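You operate a simulated robot arm through the tools that you are given. There is no shell and no other tool.

You run a simulated two-armed robot. Do the job below in one go: nothing can be reset, and whatever is moved stays where it is left.

JOB
Move the filler's pot, closed, to the yellow plate and give the blue beaker 2 shots of bran.
Fine: the beaker stays in the filler's holder, the filler slide on bran. Set down upright: teal pot.

Only the result counts: the job must be done as asked and must still hold three seconds after the hand-in. Knocking over, shifting, dropping, spilling or breaking anything else fails it.

ROBOT AND FRAMES
Two 7-joint arms with fingered hands on one trunk that stands fixed in place. Base frame: the origin is at the foot of the trunk, x ahead of it, y to its left, z up; the work surface is at about z = 85. Units: cm, rad, N and s.
The left shoulder is at [4.1, 18.5, 124.5], the right one opposite. With the tool pointing down near the work surface each hand reaches from about 10 to 80 cm from the base axis, measured 20 degrees to its own side. Payload 4 kg a hand.
The TCP of each hand is the grasp point between the finger pads, 2.6 cm short of the fingertips. In the tool frame z runs along the fingers and y along their closing line. The gripper opens to 13.2 cm; its body begins 7.3 cm behind the TCP. The gripper is a hand of 3 fingers: y runs from the thumb to the fingers, the wrist lies at [0, 0, -22.4] in the tool frame, and closing takes about 1.5 s.
Orientation is told as [roll, pitch, yaw] about the base's x, y, z axes, in that order, counted from this pose: with the fingers straight down and closing along the base's y, the tool's x points along the base's -x, its y along +y and its z along -z.

CONTROLS
- The arms move only by the tool move_arm. It takes "left_increments", "right_increments" or both (then of equal length, played together; a hand with none holds still); each is one flat list of numbers, 6 for each row, row after row: the shift along the tool's x, y, z in cm, then the turn, a rotation vector about the tool's x, y, z in rad. In form: [tx, ty, tz, wx, wy, wz, tx, ty, tz, wx, wy, wz, ...]. A call has 1 to 20 rows; each row shifts and turns the commanded pose from where the row before left it, along the tool's axes as they then stand. "left_jaw" and "right_jaw" are, for a hand that has rows, the closure, from 0 (fully open) to 1 (shut), set as the call begins (left out, the last holds). A row lasts 0.2 s, in which the tool goes at most 5 cm and 0.15 rad; a call with a longer step from one row to the next is refused whole, and so is a gripper value outside its range. Where a pose cannot be reached the arm comes as near as it can. A force on the tool above 40 N (or 10 N above the force at the start of the call, whichever is more), or a blocked arm, ends the call early, and 0.2 s more pass. Each finger travels about 7.2 cm/s and halts on what it meets, pressing with about 24 N; the grip force reading is that of the motor and also rises with nothing between the fingers. The clock runs only during rows and for 0.2 s after the last one: add rows that do not move to give the fingers time. It gives the time, the measured TCP pose, the force on the tool (base axes), the opening and the grip force at its end, in the units of the frame above (readings bear some noise), with the torque about the TCP (base axes, N m) and any sound that the robot's microphone picked up.
- Cameras (640 x 400 px; columns grow to the right, rows downward): "scene" is now at [12.79, 2.2, 146.92]; the picture's right is [0.23, -0.97, -0.02], its down [-0.63, -0.13, -0.77] and it looks along [0.74, 0.19, -0.64] (base axes); focal length 265 px, centre (320, 200). "left" rides on the left gripper at [-6.2, 0.3, -9.2] in its tool frame; the picture's right is [-0.05, -1.00, 0.00], its down [0.83, -0.04, -0.55] and it looks along [0.55, -0.03, 0.83] (tool axes); focal length 230 px, centre (320, 200). "right" rides on the right gripper at [6.1, 0.3, -9.2] in its tool frame; the picture's right is [-0.05, 1.00, 0.00], its down [-0.83, -0.04, -0.55] and it looks along [-0.55, -0.03, 0.83] (tool axes); focal length 230 px, centre (320, 200). There is no depth. A picture from a camera that has moved, and an enlarged one, comes with that camera's place and axes in the base frame and with its lens.
- snapshot(camera): a new picture of that camera. No time passes.
- raise_lower(by): moves the trunk up (or, below 0, down) by that many cm; the arms and the scene camera ride with it, the base frame stays. It gives what a move gives, with no picture.
- curl_fingers(finger1, finger2, thumb_bend, hand): sets how far each is bent, from 0 (flat) to 100 (curled in); at 30 the hand is open as for a grip, at 70 the pads meet at the TCP. One left out holds its place. A second passes; each finger stops where it meets its share of the squeeze, and holds until it gets a number again. A gripper value or a shape takes the hand back. It gives what a move gives, with no picture; readings hold the bend of each and the force on the fingers (four entries, about 0 where the hand has none), thumb and palm.
- preshape(shape, hand): the hand has 3 fingers and takes this shape, open, in about a second: jaw (thumb against the fingers, like two jaws); tri (thumb and two fingers); tip (a fingertip pinch); poke (one finger out to press); point (the index stretched); flat (the hand flat); cup (the hand cupped); fist (a fist). The gripper value then closes the fingers along that shape, each until it touches; the sizes above hold for jaw. It gives what a move gives, with no picture.
- pan_tilt(pan, tilt): turns the head with the scene camera to pan (to the left, within 1.501 rad either way) and tilt (down, from -0.506 to 1.204), counted from straight ahead of the robot (the tilt from the chest, where the trunk bows). It gives what a move gives.
- zoom(camera, box): a new picture of the part [left, top, right, bottom] of that camera's present view, enlarged. No time passes.
- sign_off(): hands the job in; it is judged then, once.

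Nothing tells you positions but the pictures and the camera data. Unless the task says otherwise, let go and move clear before handing in.

The tools are called by a JSON object that holds its "fn" and its "kwargs". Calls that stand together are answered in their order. move_arm: Moves the arms, as the interface text tells. Its arguments: {"type":"object","properties":{"left_increments":{"type":"array"},"left_jaw":{"type":"number"},"right_increments":{"type":"array"},"right_jaw":{"type":"number"}},"required":[]} The other tools are called the same way: raise_lower (by) moves the trunk up or down; preshape (shape, hand) gives the hand a shape; curl_fingers (finger1, finger2, thumb_bend, hand) moves the fingers one by one; pan_tilt (pan, tilt) turns the head that bears the scene camera; snapshot (camera) takes a picture; zoom (camera, box) takes an enlarged picture of a part of a camera's view; sign_off () hands the job in.

At the start:

```text
time_s: 0.0
left_ee_pos: [42.82, 23.65, 129.9]
left_ee_rot: [0.001, 0.0, 0.0]
left_wrist_force: [-0.4, 0.0, 0.6]
left_torque: [-0.02, -0.02, -0.03]
left_opening: 13.21
left_grip_force: 0.0
left_shape: jaw
left_bend: [30.0, 30.0, 30.0]
left_finger forces: [0.0, 0.1, 0.0, 0.0, 0.0, 0.0]
right_ee_pos: [55.51, -10.29, 122.82]
right_ee_rot: [0.0, 0.0, 0.001]
right_wrist_force: [0.2, 0.0, 0.3]
right_torque: [0.0, -0.02, -0.02]
right_opening: 13.18
right_grip_force: 0.1
right_shape: jaw
right_bend: [30.0, 30.0, 30.0]
right_finger forces: [0.1, 0.0, 0.0, 0.0, 0.0, 0.0]
trunk travel left (down, up): [-27.5, 18.7]
head pan, tilt (commanded): [0.234, 0.609]
```

scene: 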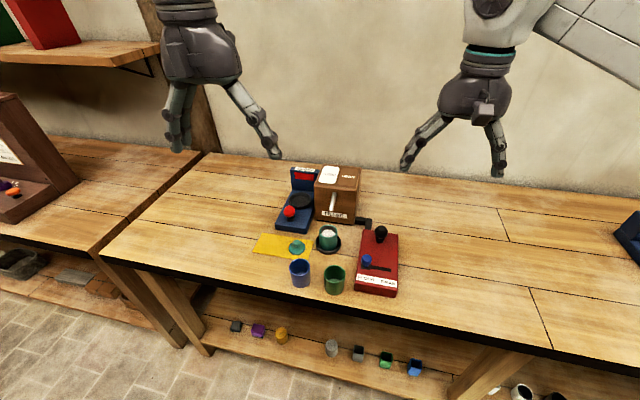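
right: 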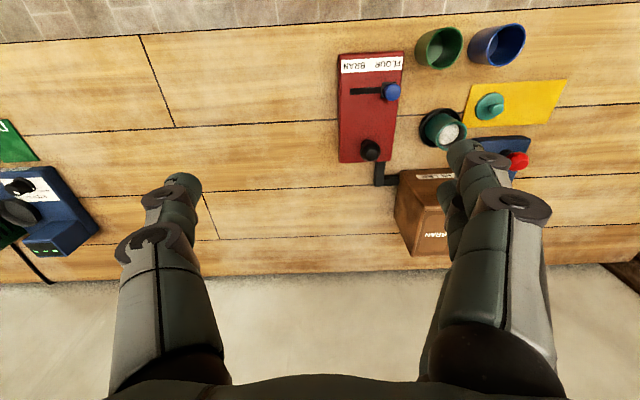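
left: 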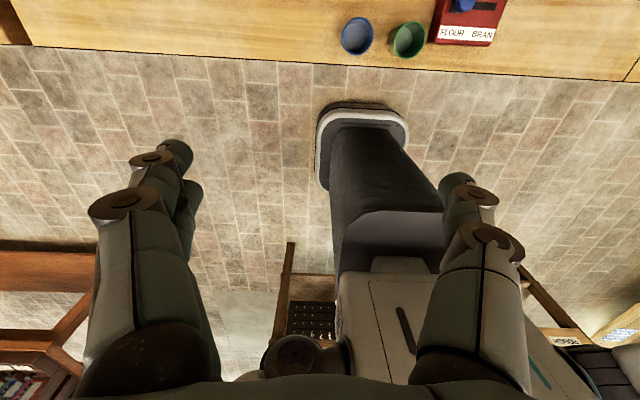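

I see a wooden filler box with a pot in a dark ring holder, a red control panel with a slider (FLOUR/BRAN) and a black knob, a yellow plate with a teal lid, and blue and green beakers. I'll zoom in on each before moving anything.

{"fn": "zoom", "kwargs": {"camera": "scene", "box": [240, 150, 420, 300]}}

{"fn": "zoom", "kwargs": {"camera": "right", "box": [320, 10, 580, 270]}}

{"fn": "zoom", "kwargs": {"camera": "scene", "box": [270, 160, 370, 230]}}

{"fn": "zoom", "kwargs": {"camera": "scene", "box": [250, 215, 410, 305]}}

```text
2.67 times, centred on (330, 225) of scene
camera zoom: at [12.79, 2.2, 146.92], right [0.23, -0.97, -0.02], down [-0.63, -0.13, -0.77], along [0.74, 0.19, -0.64], focal length 706 px, centre (293, 133)
```

zoom: 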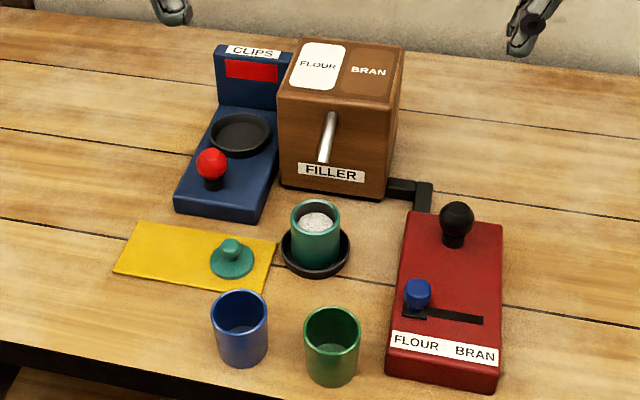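

```text
1.54 times, centred on (450, 140) of right
camera zoom: at [49.25, -10.0, 132.13], right [0.05, 1.0, 0.0], down [0.83, -0.04, 0.55], along [0.55, -0.03, -0.83], focal length 354 px, centre (120, 292)
```

zoom: 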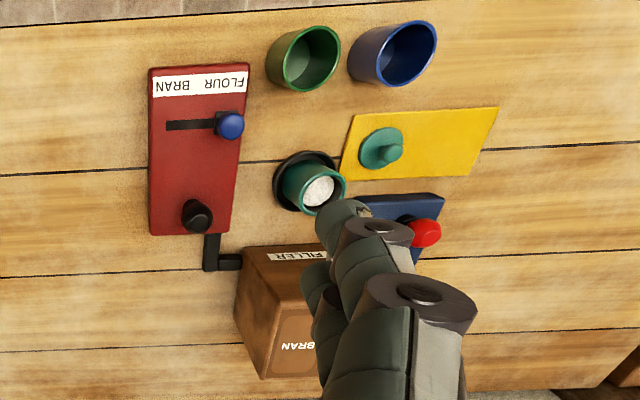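

```text
5.71 times, centred on (320, 195) of scene
camera zoom: at [12.79, 2.2, 146.92], right [0.23, -0.97, -0.02], down [-0.63, -0.13, -0.77], along [0.74, 0.19, -0.64], focal length 1513 px, centre (320, 229)
```

zoom: 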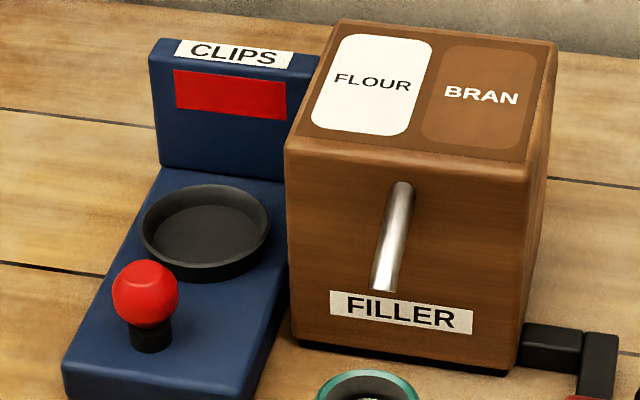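

```text
4.00 times, centred on (330, 260) of scene
camera zoom: at [12.79, 2.2, 146.92], right [0.23, -0.97, -0.02], down [-0.63, -0.13, -0.77], along [0.74, 0.19, -0.64], focal length 1059 px, centre (280, -40)
```

zoom: 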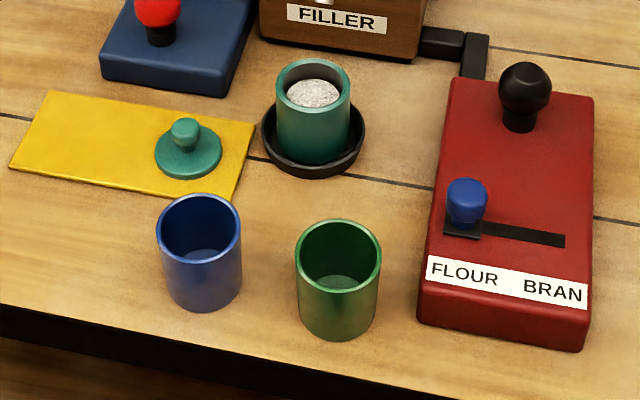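

The pot sits in the holder under the filler's spout at about (63, 13). The lid is near (60, 22) on the yellow plate, the blue beaker near (50, 18), the slider near (57, 1) and the black knob near (66, -2). Next I'll move both hands up high to get side and top views from the wrist cameras.

{"fn": "move_arm", "kwargs": {"right_increments": [1.4, -2.9, 3, 0, 0, 0, 1.4, -2.9, 3, 0, 0, 0, 1.4, -2.9, 3, 0, 0, 0, 1.3, -3, 3, 0, 0, 0, 0, 0, 0, -0.125, 0, 0, 0, 0, 0, -0.125, 0, 0, 0, 0, 0, -0.125, 0, 0, 0, 0, 0, -0.125, 0, 0, 0, 0, 0, -0.125, 0, 0, 0, 0, 0, -0.125, 0, 0, 0, 0, 0, -0.125, 0, 0, 0, 0, 0, -0.125, 0, 0], "left_increments": [-3.3, 0, 1.7, 0, 0, 0, -3.3, 0, 1.7, 0, 0, 0, -3.3, 0, 1.7, 0, 0, 0, 0, 0, 0, 0, -0.131, 0, 0, 0, 0, 0, -0.131, 0, 0, 0, 0, 0, -0.131, 0, 0, 0, 0, 0, -0.131, 0, 0, 0, 0, 0, -0.131, 0, 0, 0, 0, 0, -0.131, 0, 0, 0, 0, 0, 0, 0, 0, 0, 0, 0, 0, 0, 0, 0, 0, 0, 0, 0]}}

{"fn": "snapshot", "kwargs": {"camera": "right"}}

{"fn": "snapshot", "kwargs": {"camera": "left"}}

{"fn": "snapshot", "kwargs": {"camera": "scene"}}

```text
time_s: 2.6
left_ee_pos: [52.78, 23.61, 124.79]
left_ee_rot: [0.001, -0.787, 0.0]
left_wrist_force: [0.5, -0.4, -0.1]
left_torque: [0.03, 0.01, 0.01]
left_opening: 13.18
left_grip_force: 0.1
left_shape: jaw
left_bend: [30.0, 30.0, 30.0]
left_finger forces: [0.0, 0.1, 0.0, 0.0, 0.0, 0.0]
right_ee_pos: [50.07, -22.01, 110.85]
right_ee_rot: [1.002, 0.0, -0.003]
right_wrist_force: [0.2, -0.4, -1.3]
right_torque: [0.0, 0.01, 0.0]
right_opening: 13.2
right_grip_force: 0.1
right_shape: jaw
right_bend: [30.0, 30.0, 30.0]
right_finger forces: [0.0, 0.0, 0.0, 0.1, 0.0, 0.0]
trunk travel left (down, up): [-27.5, 18.7]
head pan, tilt (commanded): [0.234, 0.609]
```

```text
taken
camera right: at [43.8, -29.72, 116.16], right [0.05, 0.54, 0.84], down [0.83, -0.49, 0.26], along [0.55, 0.69, -0.47], focal length 230 px, centre (320, 200)
```

right: 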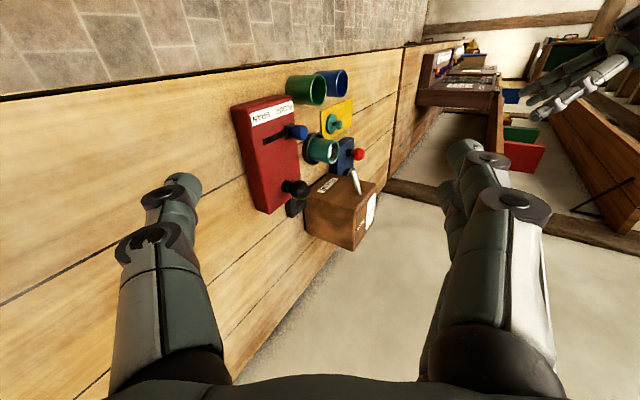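

```text
taken
camera left: at [50.46, 23.9, 135.62], right [0.04, -1.0, 0.04], down [-0.98, -0.04, -0.2], along [0.2, -0.03, -0.98], focal length 230 px, centre (320, 200)
```

left: 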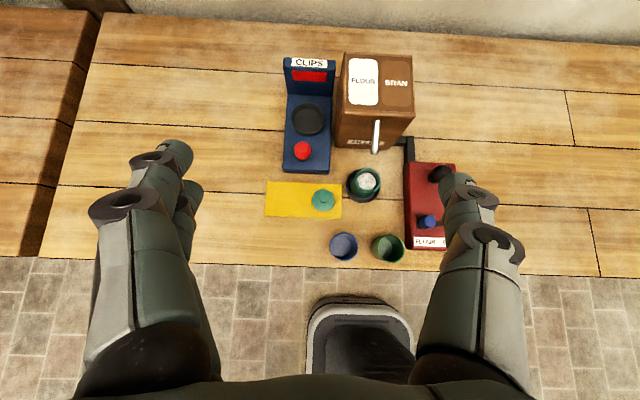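

```text
taken
camera scene: at [12.76, 2.12, 146.93], right [0.23, -0.97, -0.02], down [-0.63, -0.13, -0.77], along [0.74, 0.19, -0.64], focal length 265 px, centre (320, 200)
```

scene: 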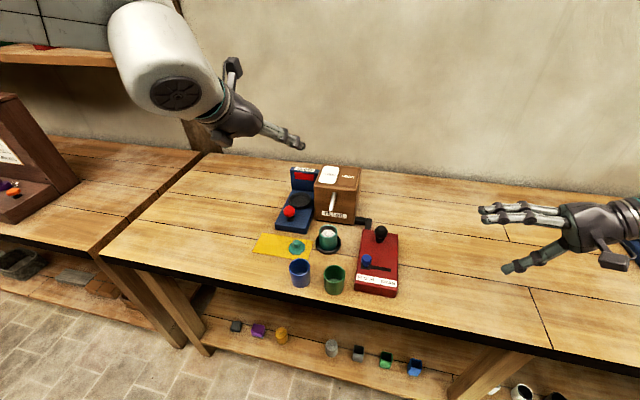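

{"fn": "zoom", "kwargs": {"camera": "right", "box": [220, 50, 400, 260]}}

{"fn": "zoom", "kwargs": {"camera": "left", "box": [255, 45, 475, 270]}}

```text
1.90 times, centred on (310, 155) of right
camera zoom: at [43.8, -29.72, 116.16], right [0.05, 0.54, 0.84], down [0.83, -0.49, 0.26], along [0.55, 0.69, -0.47], focal length 438 px, centre (339, 286)
```

zoom: 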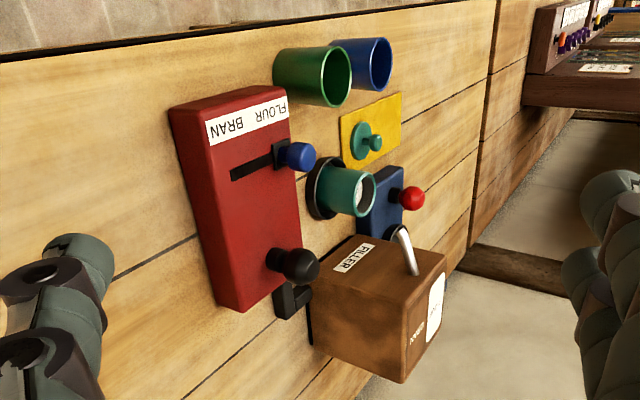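

```text
1.78 times, centred on (365, 158) of left
camera zoom: at [50.46, 23.9, 135.62], right [0.04, -1.0, 0.04], down [-0.98, -0.04, -0.2], along [0.2, -0.03, -0.98], focal length 409 px, centre (240, 276)
```

zoom: 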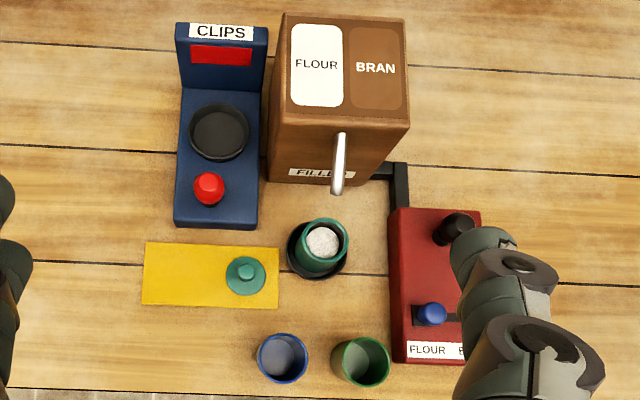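

The spout tip is at about (67, 13.5, 97), just above and behind the pot, so the left hand has to come in tilted forward. I'll half-close the left hand and bring it to a pre-grasp in front of the pot to look again.

{"fn": "move_arm", "kwargs": {"left_increments": [2.06, -1.77, 2.65, 0, 0, 0, 2.06, -1.77, 2.65, 0, 0, 0, 2.06, -1.77, 2.65, 0, 0, 0, 2.06, -1.77, 2.65, 0, 0, 0, 2.06, -1.77, 2.65, 0, 0, 0, 2.06, -1.77, 2.65, 0, 0, 0, 0, 0, 0, 0, 0, 0], "left_jaw": 0.35}}

{"fn": "snapshot", "kwargs": {"camera": "left"}}

{"fn": "snapshot", "kwargs": {"camera": "scene"}}

{"fn": "zoom", "kwargs": {"camera": "right", "box": [220, 50, 400, 260]}}

```text
time_s: 4.2
left_ee_pos: [55.21, 13.01, 104.55]
left_ee_rot: [-0.001, -0.789, 0.001]
left_wrist_force: [-0.3, -0.1, 0.1]
left_torque: [0.03, 0.0, 0.01]
left_opening: 8.63
left_grip_force: 0.0
left_shape: jaw
left_bend: [70.0, 70.0, 67.0]
left_finger forces: [0.0, 0.0, 0.2, 0.0, 0.0, 0.1]
right_ee_pos: [49.93, -21.94, 110.81]
right_ee_rot: [0.999, 0.001, 0.0]
right_wrist_force: [-0.5, -0.4, -0.1]
right_torque: [0.03, 0.01, 0.03]
right_opening: 13.22
right_grip_force: 0.2
right_shape: jaw
right_bend: [30.0, 30.0, 30.0]
right_finger forces: [0.0, 0.1, 0.0, 0.0, 0.0, 0.0]
trunk travel left (down, up): [-27.5, 18.7]
head pan, tilt (commanded): [0.234, 0.609]
```

```text
taken
camera left: at [53.02, 13.44, 115.48], right [0.04, -1.0, 0.04], down [-0.98, -0.04, -0.2], along [0.2, -0.03, -0.98], focal length 230 px, centre (320, 200)
```

left: 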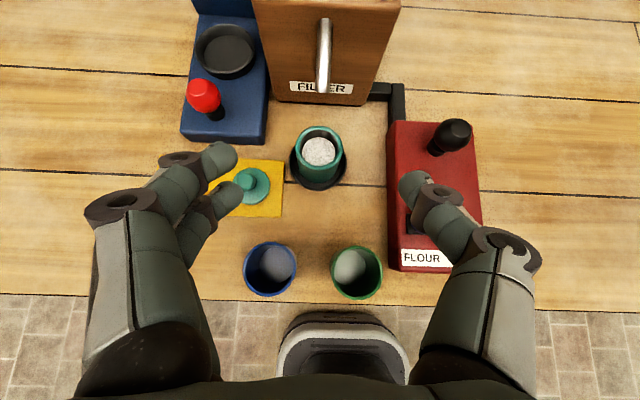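

```text
taken
camera scene: at [12.68, 2.16, 146.94], right [0.23, -0.97, -0.02], down [-0.63, -0.13, -0.77], along [0.74, 0.19, -0.64], focal length 265 px, centre (320, 200)
```

scene: 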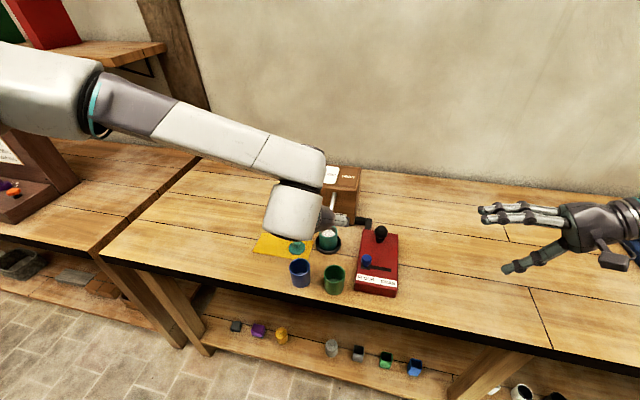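

```text
1.90 times, centred on (310, 155) of right
camera zoom: at [43.73, -29.67, 116.21], right [0.05, 0.54, 0.84], down [0.83, -0.49, 0.26], along [0.55, 0.68, -0.47], focal length 438 px, centre (339, 286)
```

zoom: 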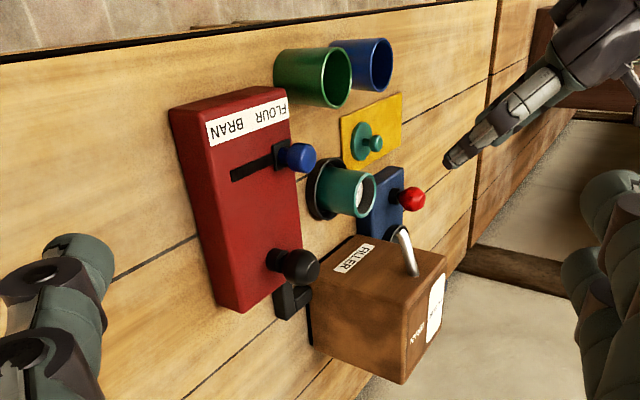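

The hand is in position above and in front of the pot. I'll zoom in on the pot, holder and lid to pin down their centres.

{"fn": "zoom", "kwargs": {"camera": "left", "box": [230, 70, 410, 240]}}

{"fn": "zoom", "kwargs": {"camera": "left", "box": [230, 220, 400, 310]}}

{"fn": "zoom", "kwargs": {"camera": "left", "box": [380, 100, 500, 280]}}

```text
2.35 times, centred on (320, 155) of left
camera zoom: at [53.02, 13.44, 115.48], right [0.04, -1.0, 0.04], down [-0.98, -0.04, -0.2], along [0.2, -0.03, -0.98], focal length 541 px, centre (320, 306)
```

zoom: 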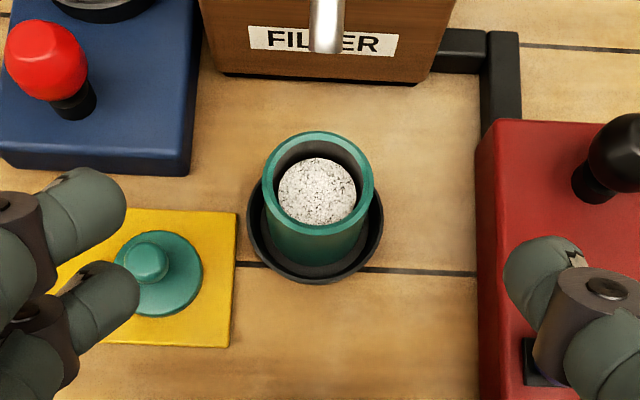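

```text
3.76 times, centred on (315, 265) of left
camera zoom: at [53.02, 13.44, 115.48], right [0.04, -1.0, 0.04], down [-0.98, -0.04, -0.2], along [0.2, -0.03, -0.98], focal length 866 px, centre (339, -45)
```

zoom: 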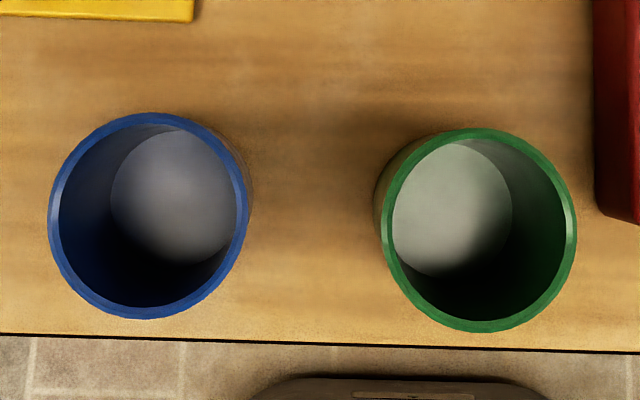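

```text
2.22 times, centred on (440, 190) of left
camera zoom: at [53.02, 13.44, 115.48], right [0.04, -1.0, 0.04], down [-0.98, -0.04, -0.2], along [0.2, -0.03, -0.98], focal length 511 px, centre (53, 222)
```

zoom: 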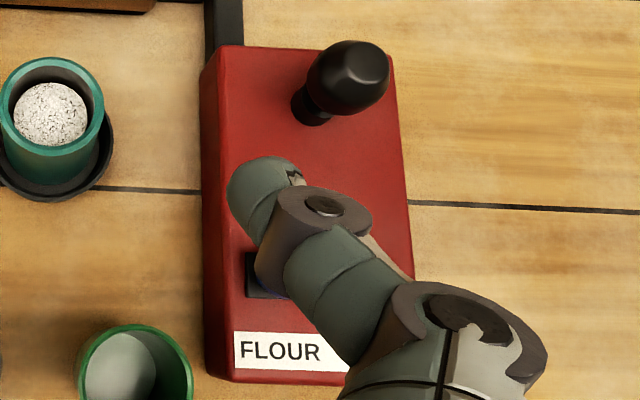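

The pot's axis is at about (63.8, 13.0) and its rim at z≈91.5. I'll reduce the tilt to 0.5 rad so both fingers meet the wall evenly, and hover about 10 cm short of the grasp.

{"fn": "move_arm", "kwargs": {"left_increments": [0.585, 0, 3.27, 0, 0, 0, 0.585, 0, 3.27, 0, 0, 0, 0, 0, 0, 0, 0.1435, 0, 0, 0, 0, 0, 0.1435, 0, 0, 0, 0, 0, 0, 0]}}

{"fn": "snapshot", "kwargs": {"camera": "left"}}

{"fn": "zoom", "kwargs": {"camera": "right", "box": [280, 100, 380, 220]}}

{"fn": "zoom", "kwargs": {"camera": "scene", "box": [250, 160, 410, 300]}}

```text
time_s: 5.4
left_ee_pos: [59.08, 12.88, 99.29]
left_ee_rot: [0.001, -0.498, -0.001]
left_wrist_force: [-0.7, 0.3, 0.3]
left_torque: [0.01, 0.01, 0.02]
left_opening: 8.6
left_grip_force: 0.0
left_shape: jaw
left_bend: [70.0, 70.0, 67.0]
left_finger forces: [0.1, 0.0, 0.1, 0.1, 0.0, 0.0]
right_ee_pos: [50.05, -22.01, 110.74]
right_ee_rot: [1.001, 0.0, -0.001]
right_wrist_force: [-0.8, -0.1, -0.2]
right_torque: [0.03, -0.01, 0.01]
right_opening: 13.21
right_grip_force: 0.0
right_shape: jaw
right_bend: [30.0, 30.0, 30.0]
right_finger forces: [0.1, 0.1, 0.0, 0.1, 0.0, 0.1]
trunk travel left (down, up): [-27.5, 18.7]
head pan, tilt (commanded): [0.234, 0.609]
```

```text
taken
camera left: at [60.06, 13.31, 110.33], right [0.05, -1.0, 0.03], down [-0.99, -0.04, 0.09], along [-0.09, -0.03, -1.0], focal length 230 px, centre (320, 200)
```

left: 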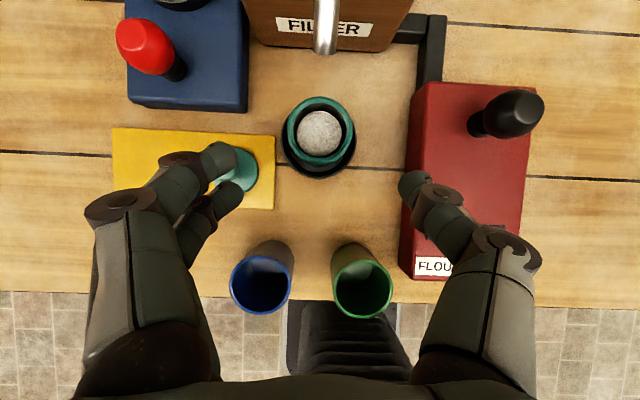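

```text
3.33 times, centred on (330, 160) of right
camera zoom: at [43.78, -29.67, 116.18], right [0.05, 0.54, 0.84], down [0.83, -0.49, 0.26], along [0.55, 0.68, -0.47], focal length 767 px, centre (287, 333)
```

zoom: 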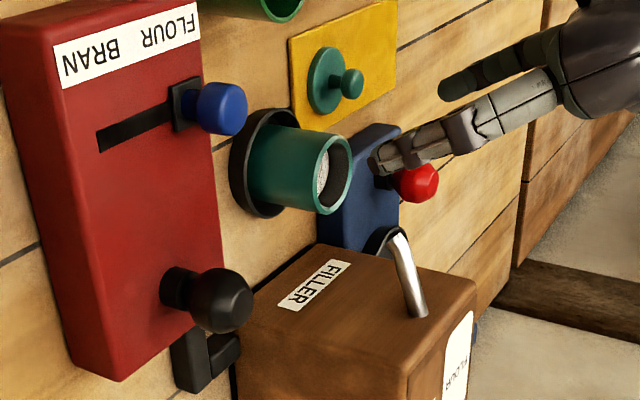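

```text
2.86 times, centred on (330, 230) of scene
camera zoom: at [12.76, 2.17, 146.93], right [0.23, -0.97, -0.02], down [-0.63, -0.13, -0.77], along [0.74, 0.19, -0.64], focal length 756 px, centre (291, 114)
```

zoom: 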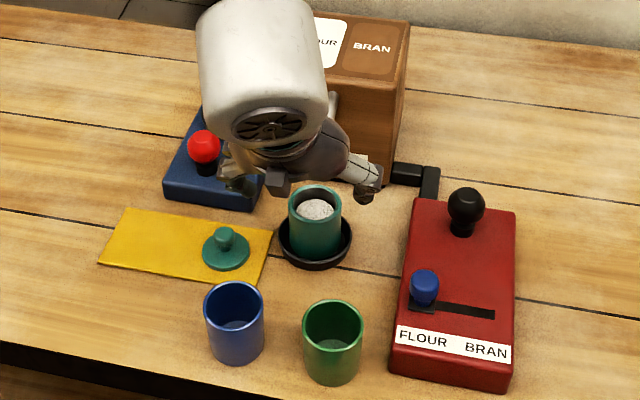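

The pot rim's centre is confirmed at about (63.9, 13.05, 91.4) and the ring lip at z≈86. I'll slide down along the tool axis to straddle the pot without closing.

{"fn": "move_arm", "kwargs": {"left_increments": [0.07, 0.04, 2.0, 0, 0, 0, 0.07, 0.04, 2.0, 0, 0, 0, 0.07, 0.04, 2.0, 0, 0, 0, 0.04, 0.03, 1.5, 0, 0, 0, 0.03, 0.02, 1.35, 0, 0, 0, 0.0, 0.0, 1.34, 0, 0, 0, 0, 0, 0, 0, 0, 0]}}

{"fn": "snapshot", "kwargs": {"camera": "left"}}

{"fn": "zoom", "kwargs": {"camera": "right", "box": [280, 100, 380, 220]}}

{"fn": "zoom", "kwargs": {"camera": "scene", "box": [250, 160, 410, 300]}}

```text
time_s: 7.0
left_ee_pos: [61.51, 16.24, 92.34]
left_ee_rot: [-0.002, -0.499, 0.0]
left_wrist_force: [-2.5, -2.2, 2.3]
left_torque: [-0.09, -0.01, -0.15]
left_opening: 8.66
left_grip_force: 0.0
left_shape: jaw
left_bend: [70.0, 70.0, 67.0]
left_finger forces: [0.1, 0.1, 0.1, 0.0, 3.2, 0.2]
left hand out of reach, approached as far as the arm can: row 2, 3, 4, 5, 6
right_ee_pos: [50.08, -22.12, 110.76]
right_ee_rot: [1.002, 0.002, 0.0]
right_wrist_force: [0.6, -0.4, -0.1]
right_torque: [0.05, 0.0, -0.01]
right_opening: 13.19
right_grip_force: 0.1
right_shape: jaw
right_bend: [30.0, 30.0, 30.0]
right_finger forces: [0.0, 0.1, 0.1, 0.0, 0.0, 0.1]
trunk travel left (down, up): [-27.5, 18.7]
head pan, tilt (commanded): [0.234, 0.609]
```

```text
taken
camera left: at [62.51, 16.66, 103.36], right [0.04, -1.0, 0.03], down [-0.99, -0.04, 0.09], along [-0.09, -0.03, -1.0], focal length 230 px, centre (320, 200)
```

left: 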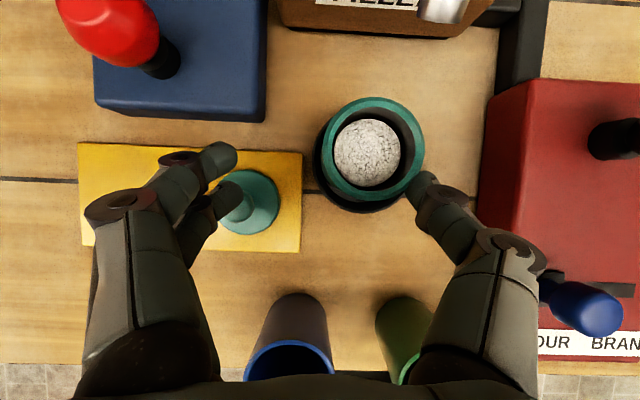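

```text
3.33 times, centred on (330, 160) of right
camera zoom: at [43.83, -29.67, 116.15], right [0.05, 0.54, 0.84], down [0.83, -0.49, 0.26], along [0.55, 0.68, -0.47], focal length 767 px, centre (287, 333)
```

zoom: 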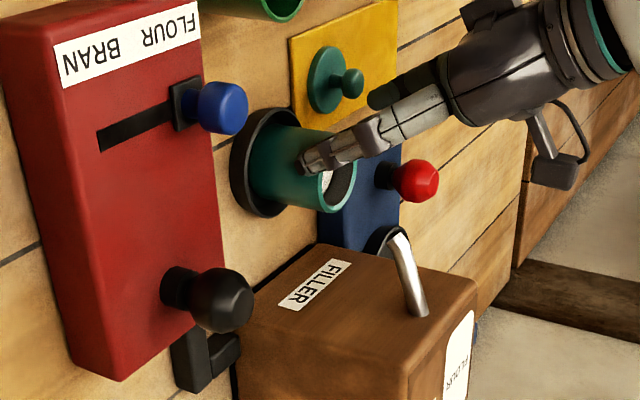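

```text
2.86 times, centred on (330, 230) of scene
camera zoom: at [12.82, 2.17, 146.92], right [0.23, -0.97, -0.02], down [-0.63, -0.13, -0.77], along [0.74, 0.19, -0.64], focal length 756 px, centre (291, 114)
```

zoom: 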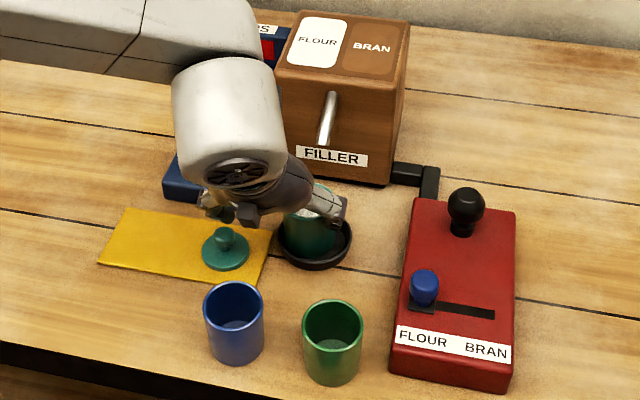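

The left arm ran out of reach and drifted to y≈16, and the thumb is lightly touching the pot. I'll back straight out along the tool axis and check that the pot hasn't moved.

{"fn": "move_arm", "kwargs": {"left_increments": [0, 0, -1, 0, 0, 0, 0, 0, -2, 0, 0, 0, 0, 0, -2, 0, 0, 0, 0, 0, -2, 0, 0, 0, 0, 0, -2, 0, 0, 0]}}

{"fn": "snapshot", "kwargs": {"camera": "left"}}

{"fn": "zoom", "kwargs": {"camera": "scene", "box": [250, 160, 410, 300]}}

```text
time_s: 8.2
left_ee_pos: [57.37, 16.39, 100.33]
left_ee_rot: [-0.001, -0.502, -0.002]
left_wrist_force: [-0.4, 0.1, 0.6]
left_torque: [-0.04, -0.01, 0.02]
left_opening: 8.6
left_grip_force: 0.0
left_shape: jaw
left_bend: [70.0, 70.0, 67.0]
left_finger forces: [0.0, 0.0, 0.0, 0.1, 0.0, 0.0]
right_ee_pos: [50.01, -22.07, 110.95]
right_ee_rot: [1.001, 0.001, 0.001]
right_wrist_force: [0.2, 0.0, -0.5]
right_torque: [0.0, -0.03, 0.0]
right_opening: 13.2
right_grip_force: 0.1
right_shape: jaw
right_bend: [30.0, 30.0, 30.0]
right_finger forces: [0.0, 0.1, 0.0, 0.0, 0.0, 0.1]
trunk travel left (down, up): [-27.5, 18.7]
head pan, tilt (commanded): [0.234, 0.609]
```

```text
taken
camera left: at [58.3, 16.67, 111.4], right [0.05, -1.0, 0.02], down [-1.0, -0.04, 0.09], along [-0.09, -0.03, -1.0], focal length 230 px, centre (320, 200)
```

left: 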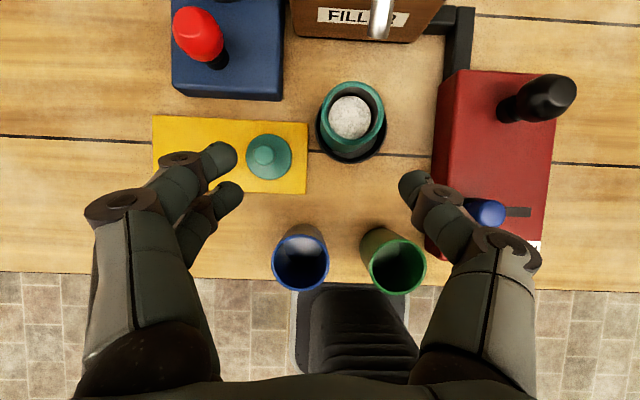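

```text
2.86 times, centred on (330, 230) of scene
camera zoom: at [12.69, 2.16, 146.94], right [0.23, -0.97, -0.02], down [-0.63, -0.13, -0.77], along [0.74, 0.19, -0.64], focal length 756 px, centre (291, 114)
```

zoom: 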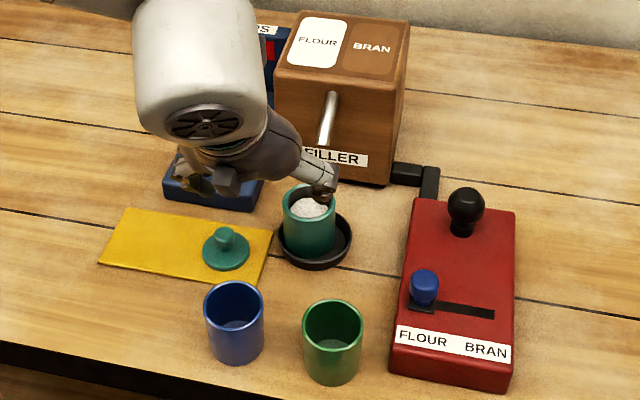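

The pot slid slightly inside its holder, now at about (64, 13.7), and is still upright. I'll back off a little and turn the hand to yaw -45° with a 0.7 rad tilt, which lines up better with the left forearm and should extend its reach.

{"fn": "move_arm", "kwargs": {"left_increments": [-0.27, 1.3, -1.96, 0, 0, 0, -0.27, 1.3, -1.96, 0, 0, 0, 0, 0, 0, 0, -0.1, 0, 0, 0, 0, 0, -0.1, 0, 0, 0, 0, 0.0843, 0, 0.1, 0, 0, 0, 0.0843, 0, 0.1, 0, 0, 0, 0.0843, 0, 0.1, 0, 0, 0, 0.0843, 0, 0.1, 0, 0, 0, 0.0843, 0, 0.1, 0, 0, 0, 0.0843, 0, 0.1, 0, 0, 0, 0, 0, 0]}}

{"fn": "snapshot", "kwargs": {"camera": "left"}}

{"fn": "snapshot", "kwargs": {"camera": "scene"}}

```text
time_s: 10.6
left_ee_pos: [55.96, 18.91, 104.08]
left_ee_rot: [-0.003, -0.7, -0.786]
left_wrist_force: [-1.3, 0.0, 0.4]
left_torque: [0.03, -0.02, 0.0]
left_opening: 8.61
left_grip_force: 0.2
left_shape: jaw
left_bend: [70.0, 70.0, 68.0]
left_finger forces: [0.1, 0.0, 0.0, 0.0, 0.0, 0.0]
right_ee_pos: [50.03, -22.03, 110.8]
right_ee_rot: [1.0, 0.0, 0.001]
right_wrist_force: [0.3, -0.7, 0.0]
right_torque: [0.0, 0.01, 0.02]
right_opening: 13.2
right_grip_force: 0.0
right_shape: jaw
right_bend: [30.0, 30.0, 30.0]
right_finger forces: [0.0, 0.1, 0.0, 0.1, 0.1, 0.0]
trunk travel left (down, up): [-27.5, 18.7]
head pan, tilt (commanded): [0.234, 0.609]
```

```text
taken
camera left: at [55.24, 19.99, 115.12], right [-0.68, -0.73, 0.03], down [-0.73, 0.67, -0.11], along [0.06, -0.1, -0.99], focal length 230 px, centre (320, 200)
```

left: 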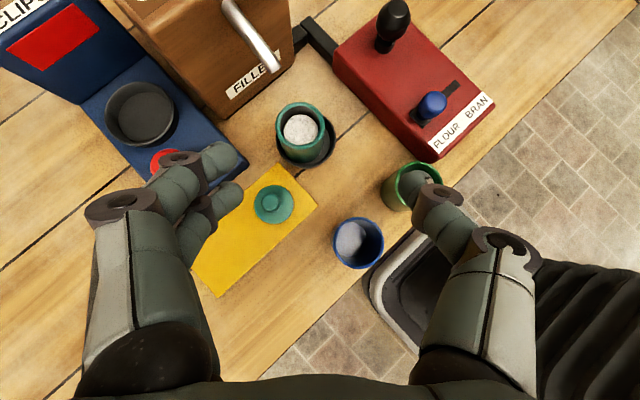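

```text
taken
camera scene: at [12.77, 2.12, 146.93], right [0.23, -0.97, -0.02], down [-0.63, -0.13, -0.77], along [0.74, 0.19, -0.64], focal length 265 px, centre (320, 200)
```

scene: 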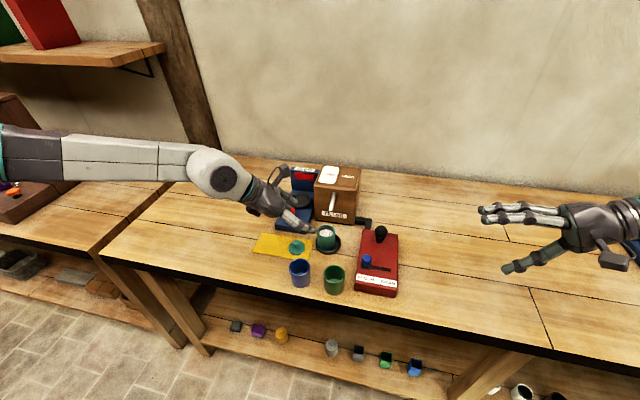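

The yaw -45° pose is comfortable. I'll move to a pre-grasp about 8 cm back along the approach line and re-measure the pot.

{"fn": "move_arm", "kwargs": {"left_increments": [0.627, 0.657, 2.95, 0, 0, 0, 0.627, 0.657, 2.95, 0, 0, 0, 0.627, 0.657, 2.95, 0, 0, 0, 0, 0, 0, 0, 0, 0]}}

{"fn": "snapshot", "kwargs": {"camera": "left"}}

{"fn": "zoom", "kwargs": {"camera": "right", "box": [280, 100, 380, 220]}}

{"fn": "zoom", "kwargs": {"camera": "scene", "box": [250, 160, 410, 300]}}

```text
time_s: 11.6
left_ee_pos: [60.3, 17.22, 96.14]
left_ee_rot: [0.0, -0.7, -0.786]
left_wrist_force: [0.3, 0.1, 0.2]
left_torque: [0.04, -0.01, 0.05]
left_opening: 8.58
left_grip_force: 0.1
left_shape: jaw
left_bend: [70.0, 70.0, 68.0]
left_finger forces: [0.0, 0.0, 0.0, 0.0, 0.1, 0.0]
right_ee_pos: [50.0, -22.0, 110.85]
right_ee_rot: [1.0, -0.001, 0.0]
right_wrist_force: [0.4, -0.9, 0.0]
right_torque: [0.0, 0.01, -0.01]
right_opening: 13.19
right_grip_force: 0.0
right_shape: jaw
right_bend: [30.0, 30.0, 30.0]
right_finger forces: [0.1, 0.0, 0.0, 0.0, 0.0, 0.1]
trunk travel left (down, up): [-27.5, 18.7]
head pan, tilt (commanded): [0.234, 0.609]
```

```text
taken
camera left: at [59.64, 18.37, 107.13], right [-0.68, -0.73, 0.03], down [-0.73, 0.67, -0.11], along [0.06, -0.1, -0.99], focal length 230 px, centre (320, 200)
```

left: 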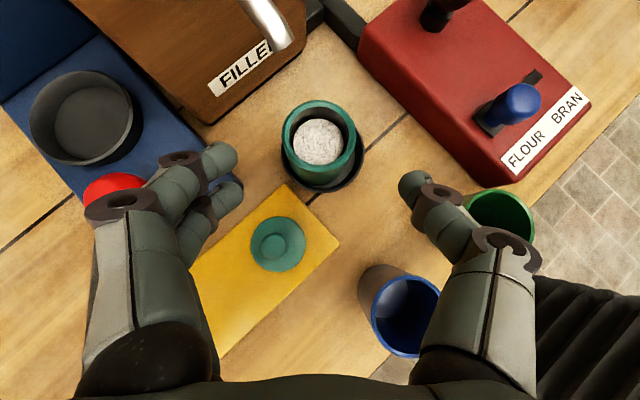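

```text
3.33 times, centred on (330, 160) of right
camera zoom: at [43.77, -29.66, 116.19], right [0.05, 0.54, 0.84], down [0.83, -0.49, 0.26], along [0.55, 0.68, -0.47], focal length 767 px, centre (287, 333)
```

zoom: 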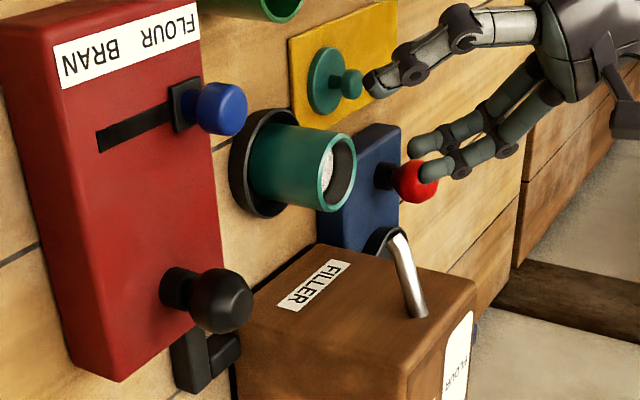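

```text
2.86 times, centred on (330, 230) of scene
camera zoom: at [12.74, 2.18, 146.93], right [0.23, -0.97, -0.02], down [-0.63, -0.13, -0.77], along [0.74, 0.19, -0.64], focal length 756 px, centre (291, 114)
```

zoom: 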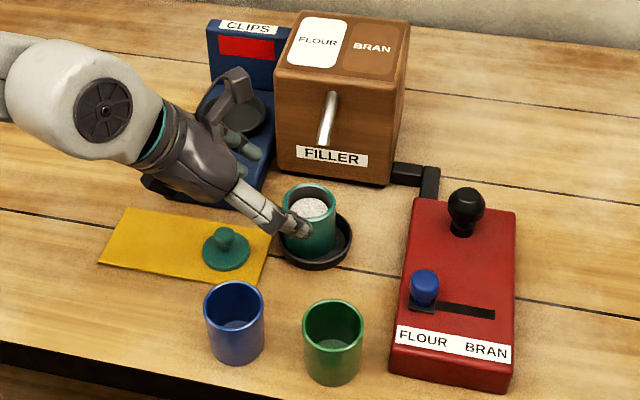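

The pot's centre is confirmed at about (64.1, 13.65). I'll come in along the tool axis in two stages to check reach.

{"fn": "move_arm", "kwargs": {"left_increments": [0, 0.03, 1.5, 0, 0, 0, 0, 0.03, 1.5, 0, 0, 0, 0, 0.03, 1.5, 0, 0, 0]}}

{"fn": "snapshot", "kwargs": {"camera": "left"}}

```text
time_s: 12.4
left_ee_pos: [62.59, 15.47, 92.52]
left_ee_rot: [-0.003, -0.7, -0.785]
left_wrist_force: [0.3, 0.0, 0.6]
left_torque: [0.01, 0.0, 0.0]
left_opening: 8.64
left_grip_force: 0.1
left_shape: jaw
left_bend: [70.0, 70.0, 68.0]
left_finger forces: [0.0, 0.0, 0.0, 0.0, 0.0, 0.1]
right_ee_pos: [50.1, -22.09, 110.75]
right_ee_rot: [1.001, 0.002, 0.001]
right_wrist_force: [-0.3, -0.6, -0.5]
right_torque: [0.01, 0.03, 0.0]
right_opening: 13.22
right_grip_force: 0.1
right_shape: jaw
right_bend: [30.0, 30.0, 30.0]
right_finger forces: [0.0, 0.1, 0.0, 0.0, 0.0, 0.1]
trunk travel left (down, up): [-27.5, 18.7]
head pan, tilt (commanded): [0.234, 0.609]
```

```text
taken
camera left: at [61.84, 16.53, 103.59], right [-0.68, -0.74, 0.03], down [-0.73, 0.67, -0.11], along [0.06, -0.1, -0.99], focal length 230 px, centre (320, 200)
```

left: 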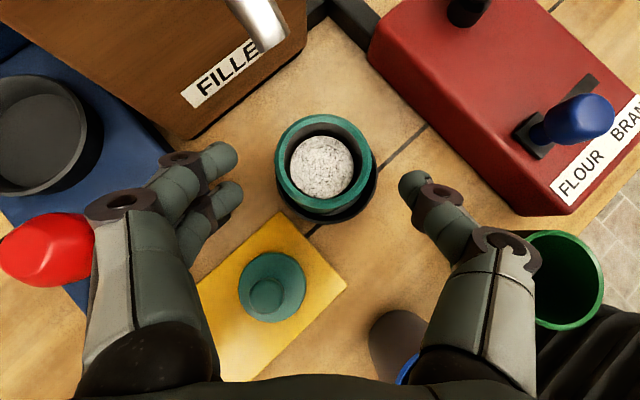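

Tracking is good and the arm stays in reach. I'll finish the approach with the last 3.4 cm.

{"fn": "move_arm", "kwargs": {"left_increments": [-0.05, -0.08, 1.14, 0, 0, 0, -0.05, -0.08, 1.14, 0, 0, 0, -0.05, -0.08, 1.14, 0, 0, 0]}}

{"fn": "snapshot", "kwargs": {"camera": "left"}}

{"fn": "zoom", "kwargs": {"camera": "right", "box": [280, 100, 380, 220]}}

{"fn": "zoom", "kwargs": {"camera": "scene", "box": [250, 160, 410, 300]}}

```text
time_s: 13.2
left_ee_pos: [63.89, 13.52, 90.12]
left_ee_rot: [0.002, -0.7, -0.784]
left_wrist_force: [-0.1, 1.1, 0.3]
left_torque: [-0.03, -0.03, 0.0]
left_opening: 8.61
left_grip_force: 0.1
left_shape: jaw
left_bend: [70.0, 70.0, 68.0]
left_finger forces: [0.0, 0.0, 0.0, 0.0, 0.1, 0.1]
right_ee_pos: [49.94, -22.05, 110.81]
right_ee_rot: [1.0, -0.001, 0.0]
right_wrist_force: [-1.4, -0.3, 0.2]
right_torque: [0.0, 0.0, -0.02]
right_opening: 13.16
right_grip_force: 0.1
right_shape: jaw
right_bend: [30.0, 30.0, 30.0]
right_finger forces: [0.1, 0.1, 0.1, 0.0, 0.0, 0.0]
trunk travel left (down, up): [-27.5, 18.7]
head pan, tilt (commanded): [0.234, 0.609]
```

```text
taken
camera left: at [63.21, 14.66, 101.07], right [-0.68, -0.74, 0.03], down [-0.73, 0.67, -0.11], along [0.06, -0.1, -0.99], focal length 230 px, centre (320, 200)
```

left: 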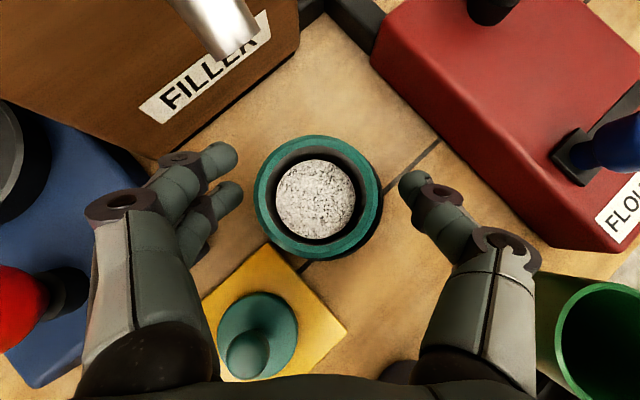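

```text
3.33 times, centred on (330, 160) of right
camera zoom: at [43.81, -29.68, 116.17], right [0.05, 0.54, 0.84], down [0.83, -0.49, 0.26], along [0.55, 0.68, -0.47], focal length 767 px, centre (287, 333)
```

zoom: 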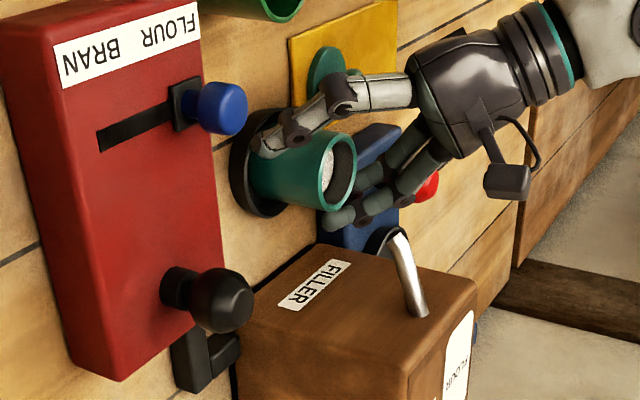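

```text
2.86 times, centred on (330, 230) of scene
camera zoom: at [12.79, 2.16, 146.93], right [0.23, -0.97, -0.02], down [-0.63, -0.13, -0.77], along [0.74, 0.19, -0.64], focal length 756 px, centre (291, 114)
```

zoom: 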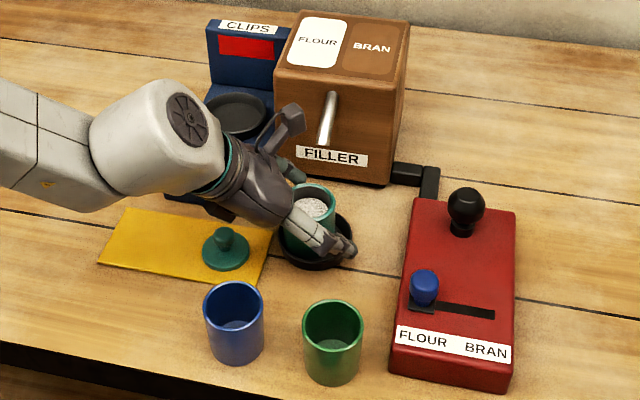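

The pot is centred between the thumb and fingers. I'll close gently on it with idle rows to let the fingers settle.

{"fn": "move_arm", "kwargs": {"left_increments": [0, 0, 0, 0, 0, 0, 0, 0, 0, 0, 0, 0, 0, 0, 0, 0, 0, 0, 0, 0, 0, 0, 0, 0, 0, 0, 0, 0, 0, 0, 0, 0, 0, 0, 0, 0, 0, 0, 0, 0, 0, 0, 0, 0, 0, 0, 0, 0], "left_jaw": 0.8}}

{"fn": "snapshot", "kwargs": {"camera": "left"}}

{"fn": "zoom", "kwargs": {"camera": "scene", "box": [250, 160, 410, 300]}}

{"fn": "zoom", "kwargs": {"camera": "right", "box": [280, 100, 380, 220]}}

```text
time_s: 15.0
left_ee_pos: [63.86, 13.52, 89.95]
left_ee_rot: [-0.001, -0.699, -0.783]
left_wrist_force: [3.0, -1.6, 0.0]
left_torque: [-0.01, 0.0, -0.09]
left_opening: 4.05
left_grip_force: 24.1
left_shape: jaw
left_bend: [73.0, 73.0, 70.0]
left_finger forces: [8.7, 11.1, 0.0, 0.0, 20.9, 0.0]
right_ee_pos: [50.09, -22.05, 110.86]
right_ee_rot: [1.0, 0.0, 0.001]
right_wrist_force: [0.1, 0.4, 0.3]
right_torque: [-0.03, 0.0, 0.02]
right_opening: 13.18
right_grip_force: 0.1
right_shape: jaw
right_bend: [30.0, 30.0, 30.0]
right_finger forces: [0.0, 0.0, 0.0, 0.0, 0.1, 0.0]
trunk travel left (down, up): [-27.5, 18.7]
head pan, tilt (commanded): [0.234, 0.609]
```

```text
taken
camera left: at [63.24, 14.61, 101.09], right [-0.68, -0.73, 0.03], down [-0.73, 0.67, -0.11], along [0.06, -0.1, -0.99], focal length 230 px, centre (320, 200)
```

left: 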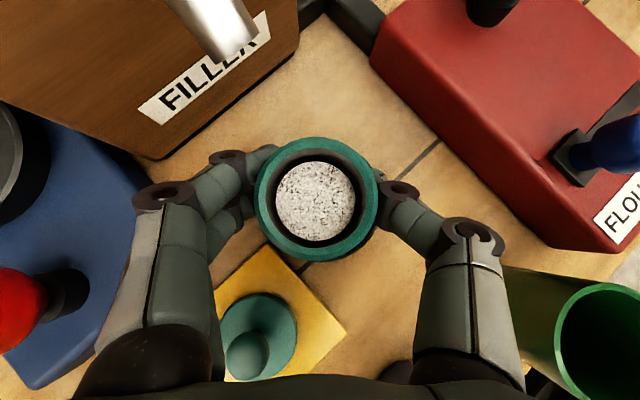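

```text
2.86 times, centred on (330, 230) of scene
camera zoom: at [12.84, 2.15, 146.92], right [0.23, -0.97, -0.02], down [-0.63, -0.13, -0.77], along [0.74, 0.19, -0.64], focal length 756 px, centre (291, 114)
```

zoom: 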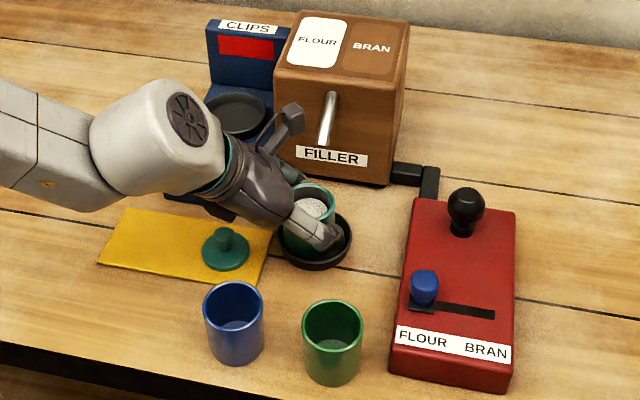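

```text
3.33 times, centred on (330, 160) of right
camera zoom: at [43.85, -29.69, 116.15], right [0.05, 0.54, 0.84], down [0.83, -0.49, 0.26], along [0.55, 0.68, -0.47], focal length 767 px, centre (287, 333)
```

zoom: 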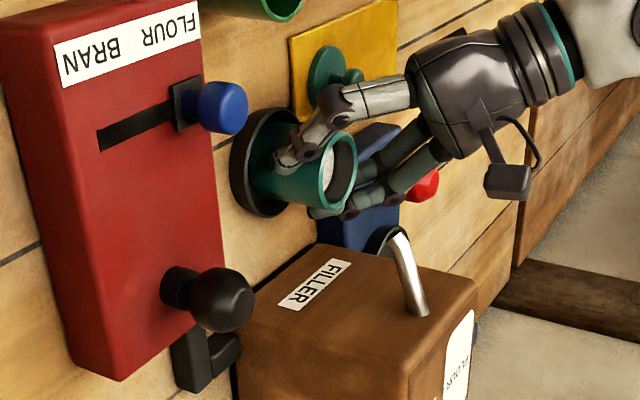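

The pot is held firmly, with finger forces of about 9 and 11 N against 21 N on the thumb. I'll lift it 2.5 cm straight up, clear of the ring lip and still below the spout.

{"fn": "move_arm", "kwargs": {"left_increments": [-0.3, 0, -0.35, 0, 0, 0, -0.44, 0, -0.52, 0, 0, 0, -0.44, 0, -0.52, 0, 0, 0, -0.44, 0, -0.52, 0, 0, 0, 0, 0, 0, 0, 0, 0]}}

{"fn": "snapshot", "kwargs": {"camera": "left"}}

{"fn": "zoom", "kwargs": {"camera": "scene", "box": [250, 160, 410, 300]}}

{"fn": "zoom", "kwargs": {"camera": "right", "box": [280, 100, 380, 220]}}

```text
time_s: 16.2
left_ee_pos: [63.91, 13.51, 92.56]
left_ee_rot: [-0.001, -0.7, -0.784]
left_wrist_force: [-0.5, 0.7, -5.6]
left_torque: [-0.05, 0.03, 0.02]
left_opening: 3.97
left_grip_force: 23.8
left_shape: jaw
left_bend: [74.0, 73.0, 70.0]
left_finger forces: [8.0, 10.4, 0.0, 0.1, 19.9, 0.1]
right_ee_pos: [50.0, -22.07, 110.84]
right_ee_rot: [1.0, 0.002, 0.001]
right_wrist_force: [0.3, 1.0, 0.2]
right_torque: [0.0, 0.01, 0.01]
right_opening: 13.17
right_grip_force: 0.0
right_shape: jaw
right_bend: [30.0, 30.0, 30.0]
right_finger forces: [0.1, 0.0, 0.0, 0.0, 0.1, 0.1]
trunk travel left (down, up): [-27.5, 18.7]
head pan, tilt (commanded): [0.234, 0.609]
```

```text
taken
camera left: at [63.27, 14.68, 103.57], right [-0.68, -0.73, 0.03], down [-0.73, 0.67, -0.11], along [0.06, -0.1, -0.99], focal length 230 px, centre (320, 200)
```

left: 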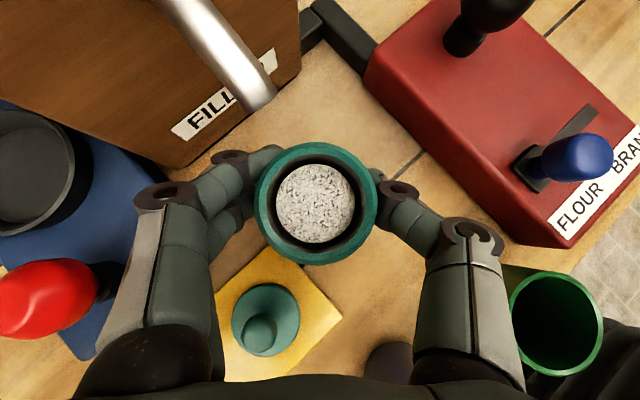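

```text
2.86 times, centred on (330, 230) of scene
camera zoom: at [12.87, 2.19, 146.92], right [0.23, -0.97, -0.02], down [-0.63, -0.13, -0.77], along [0.74, 0.19, -0.64], focal length 756 px, centre (291, 114)
```

zoom: 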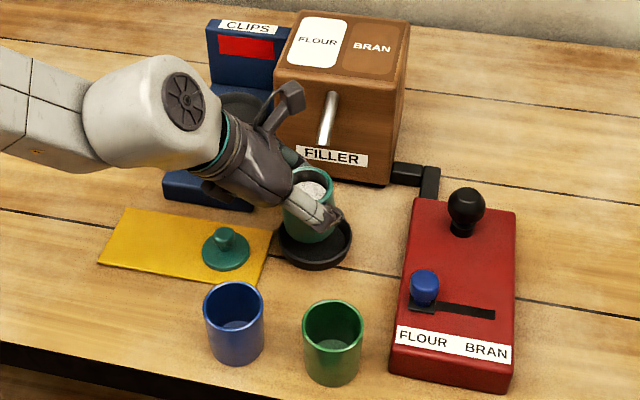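

```text
3.33 times, centred on (330, 160) of right
camera zoom: at [43.86, -29.65, 116.15], right [0.05, 0.54, 0.84], down [0.83, -0.49, 0.26], along [0.55, 0.68, -0.47], focal length 767 px, centre (287, 333)
```

zoom: 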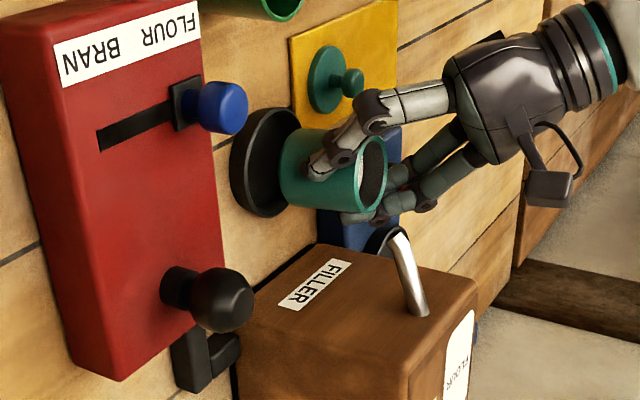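

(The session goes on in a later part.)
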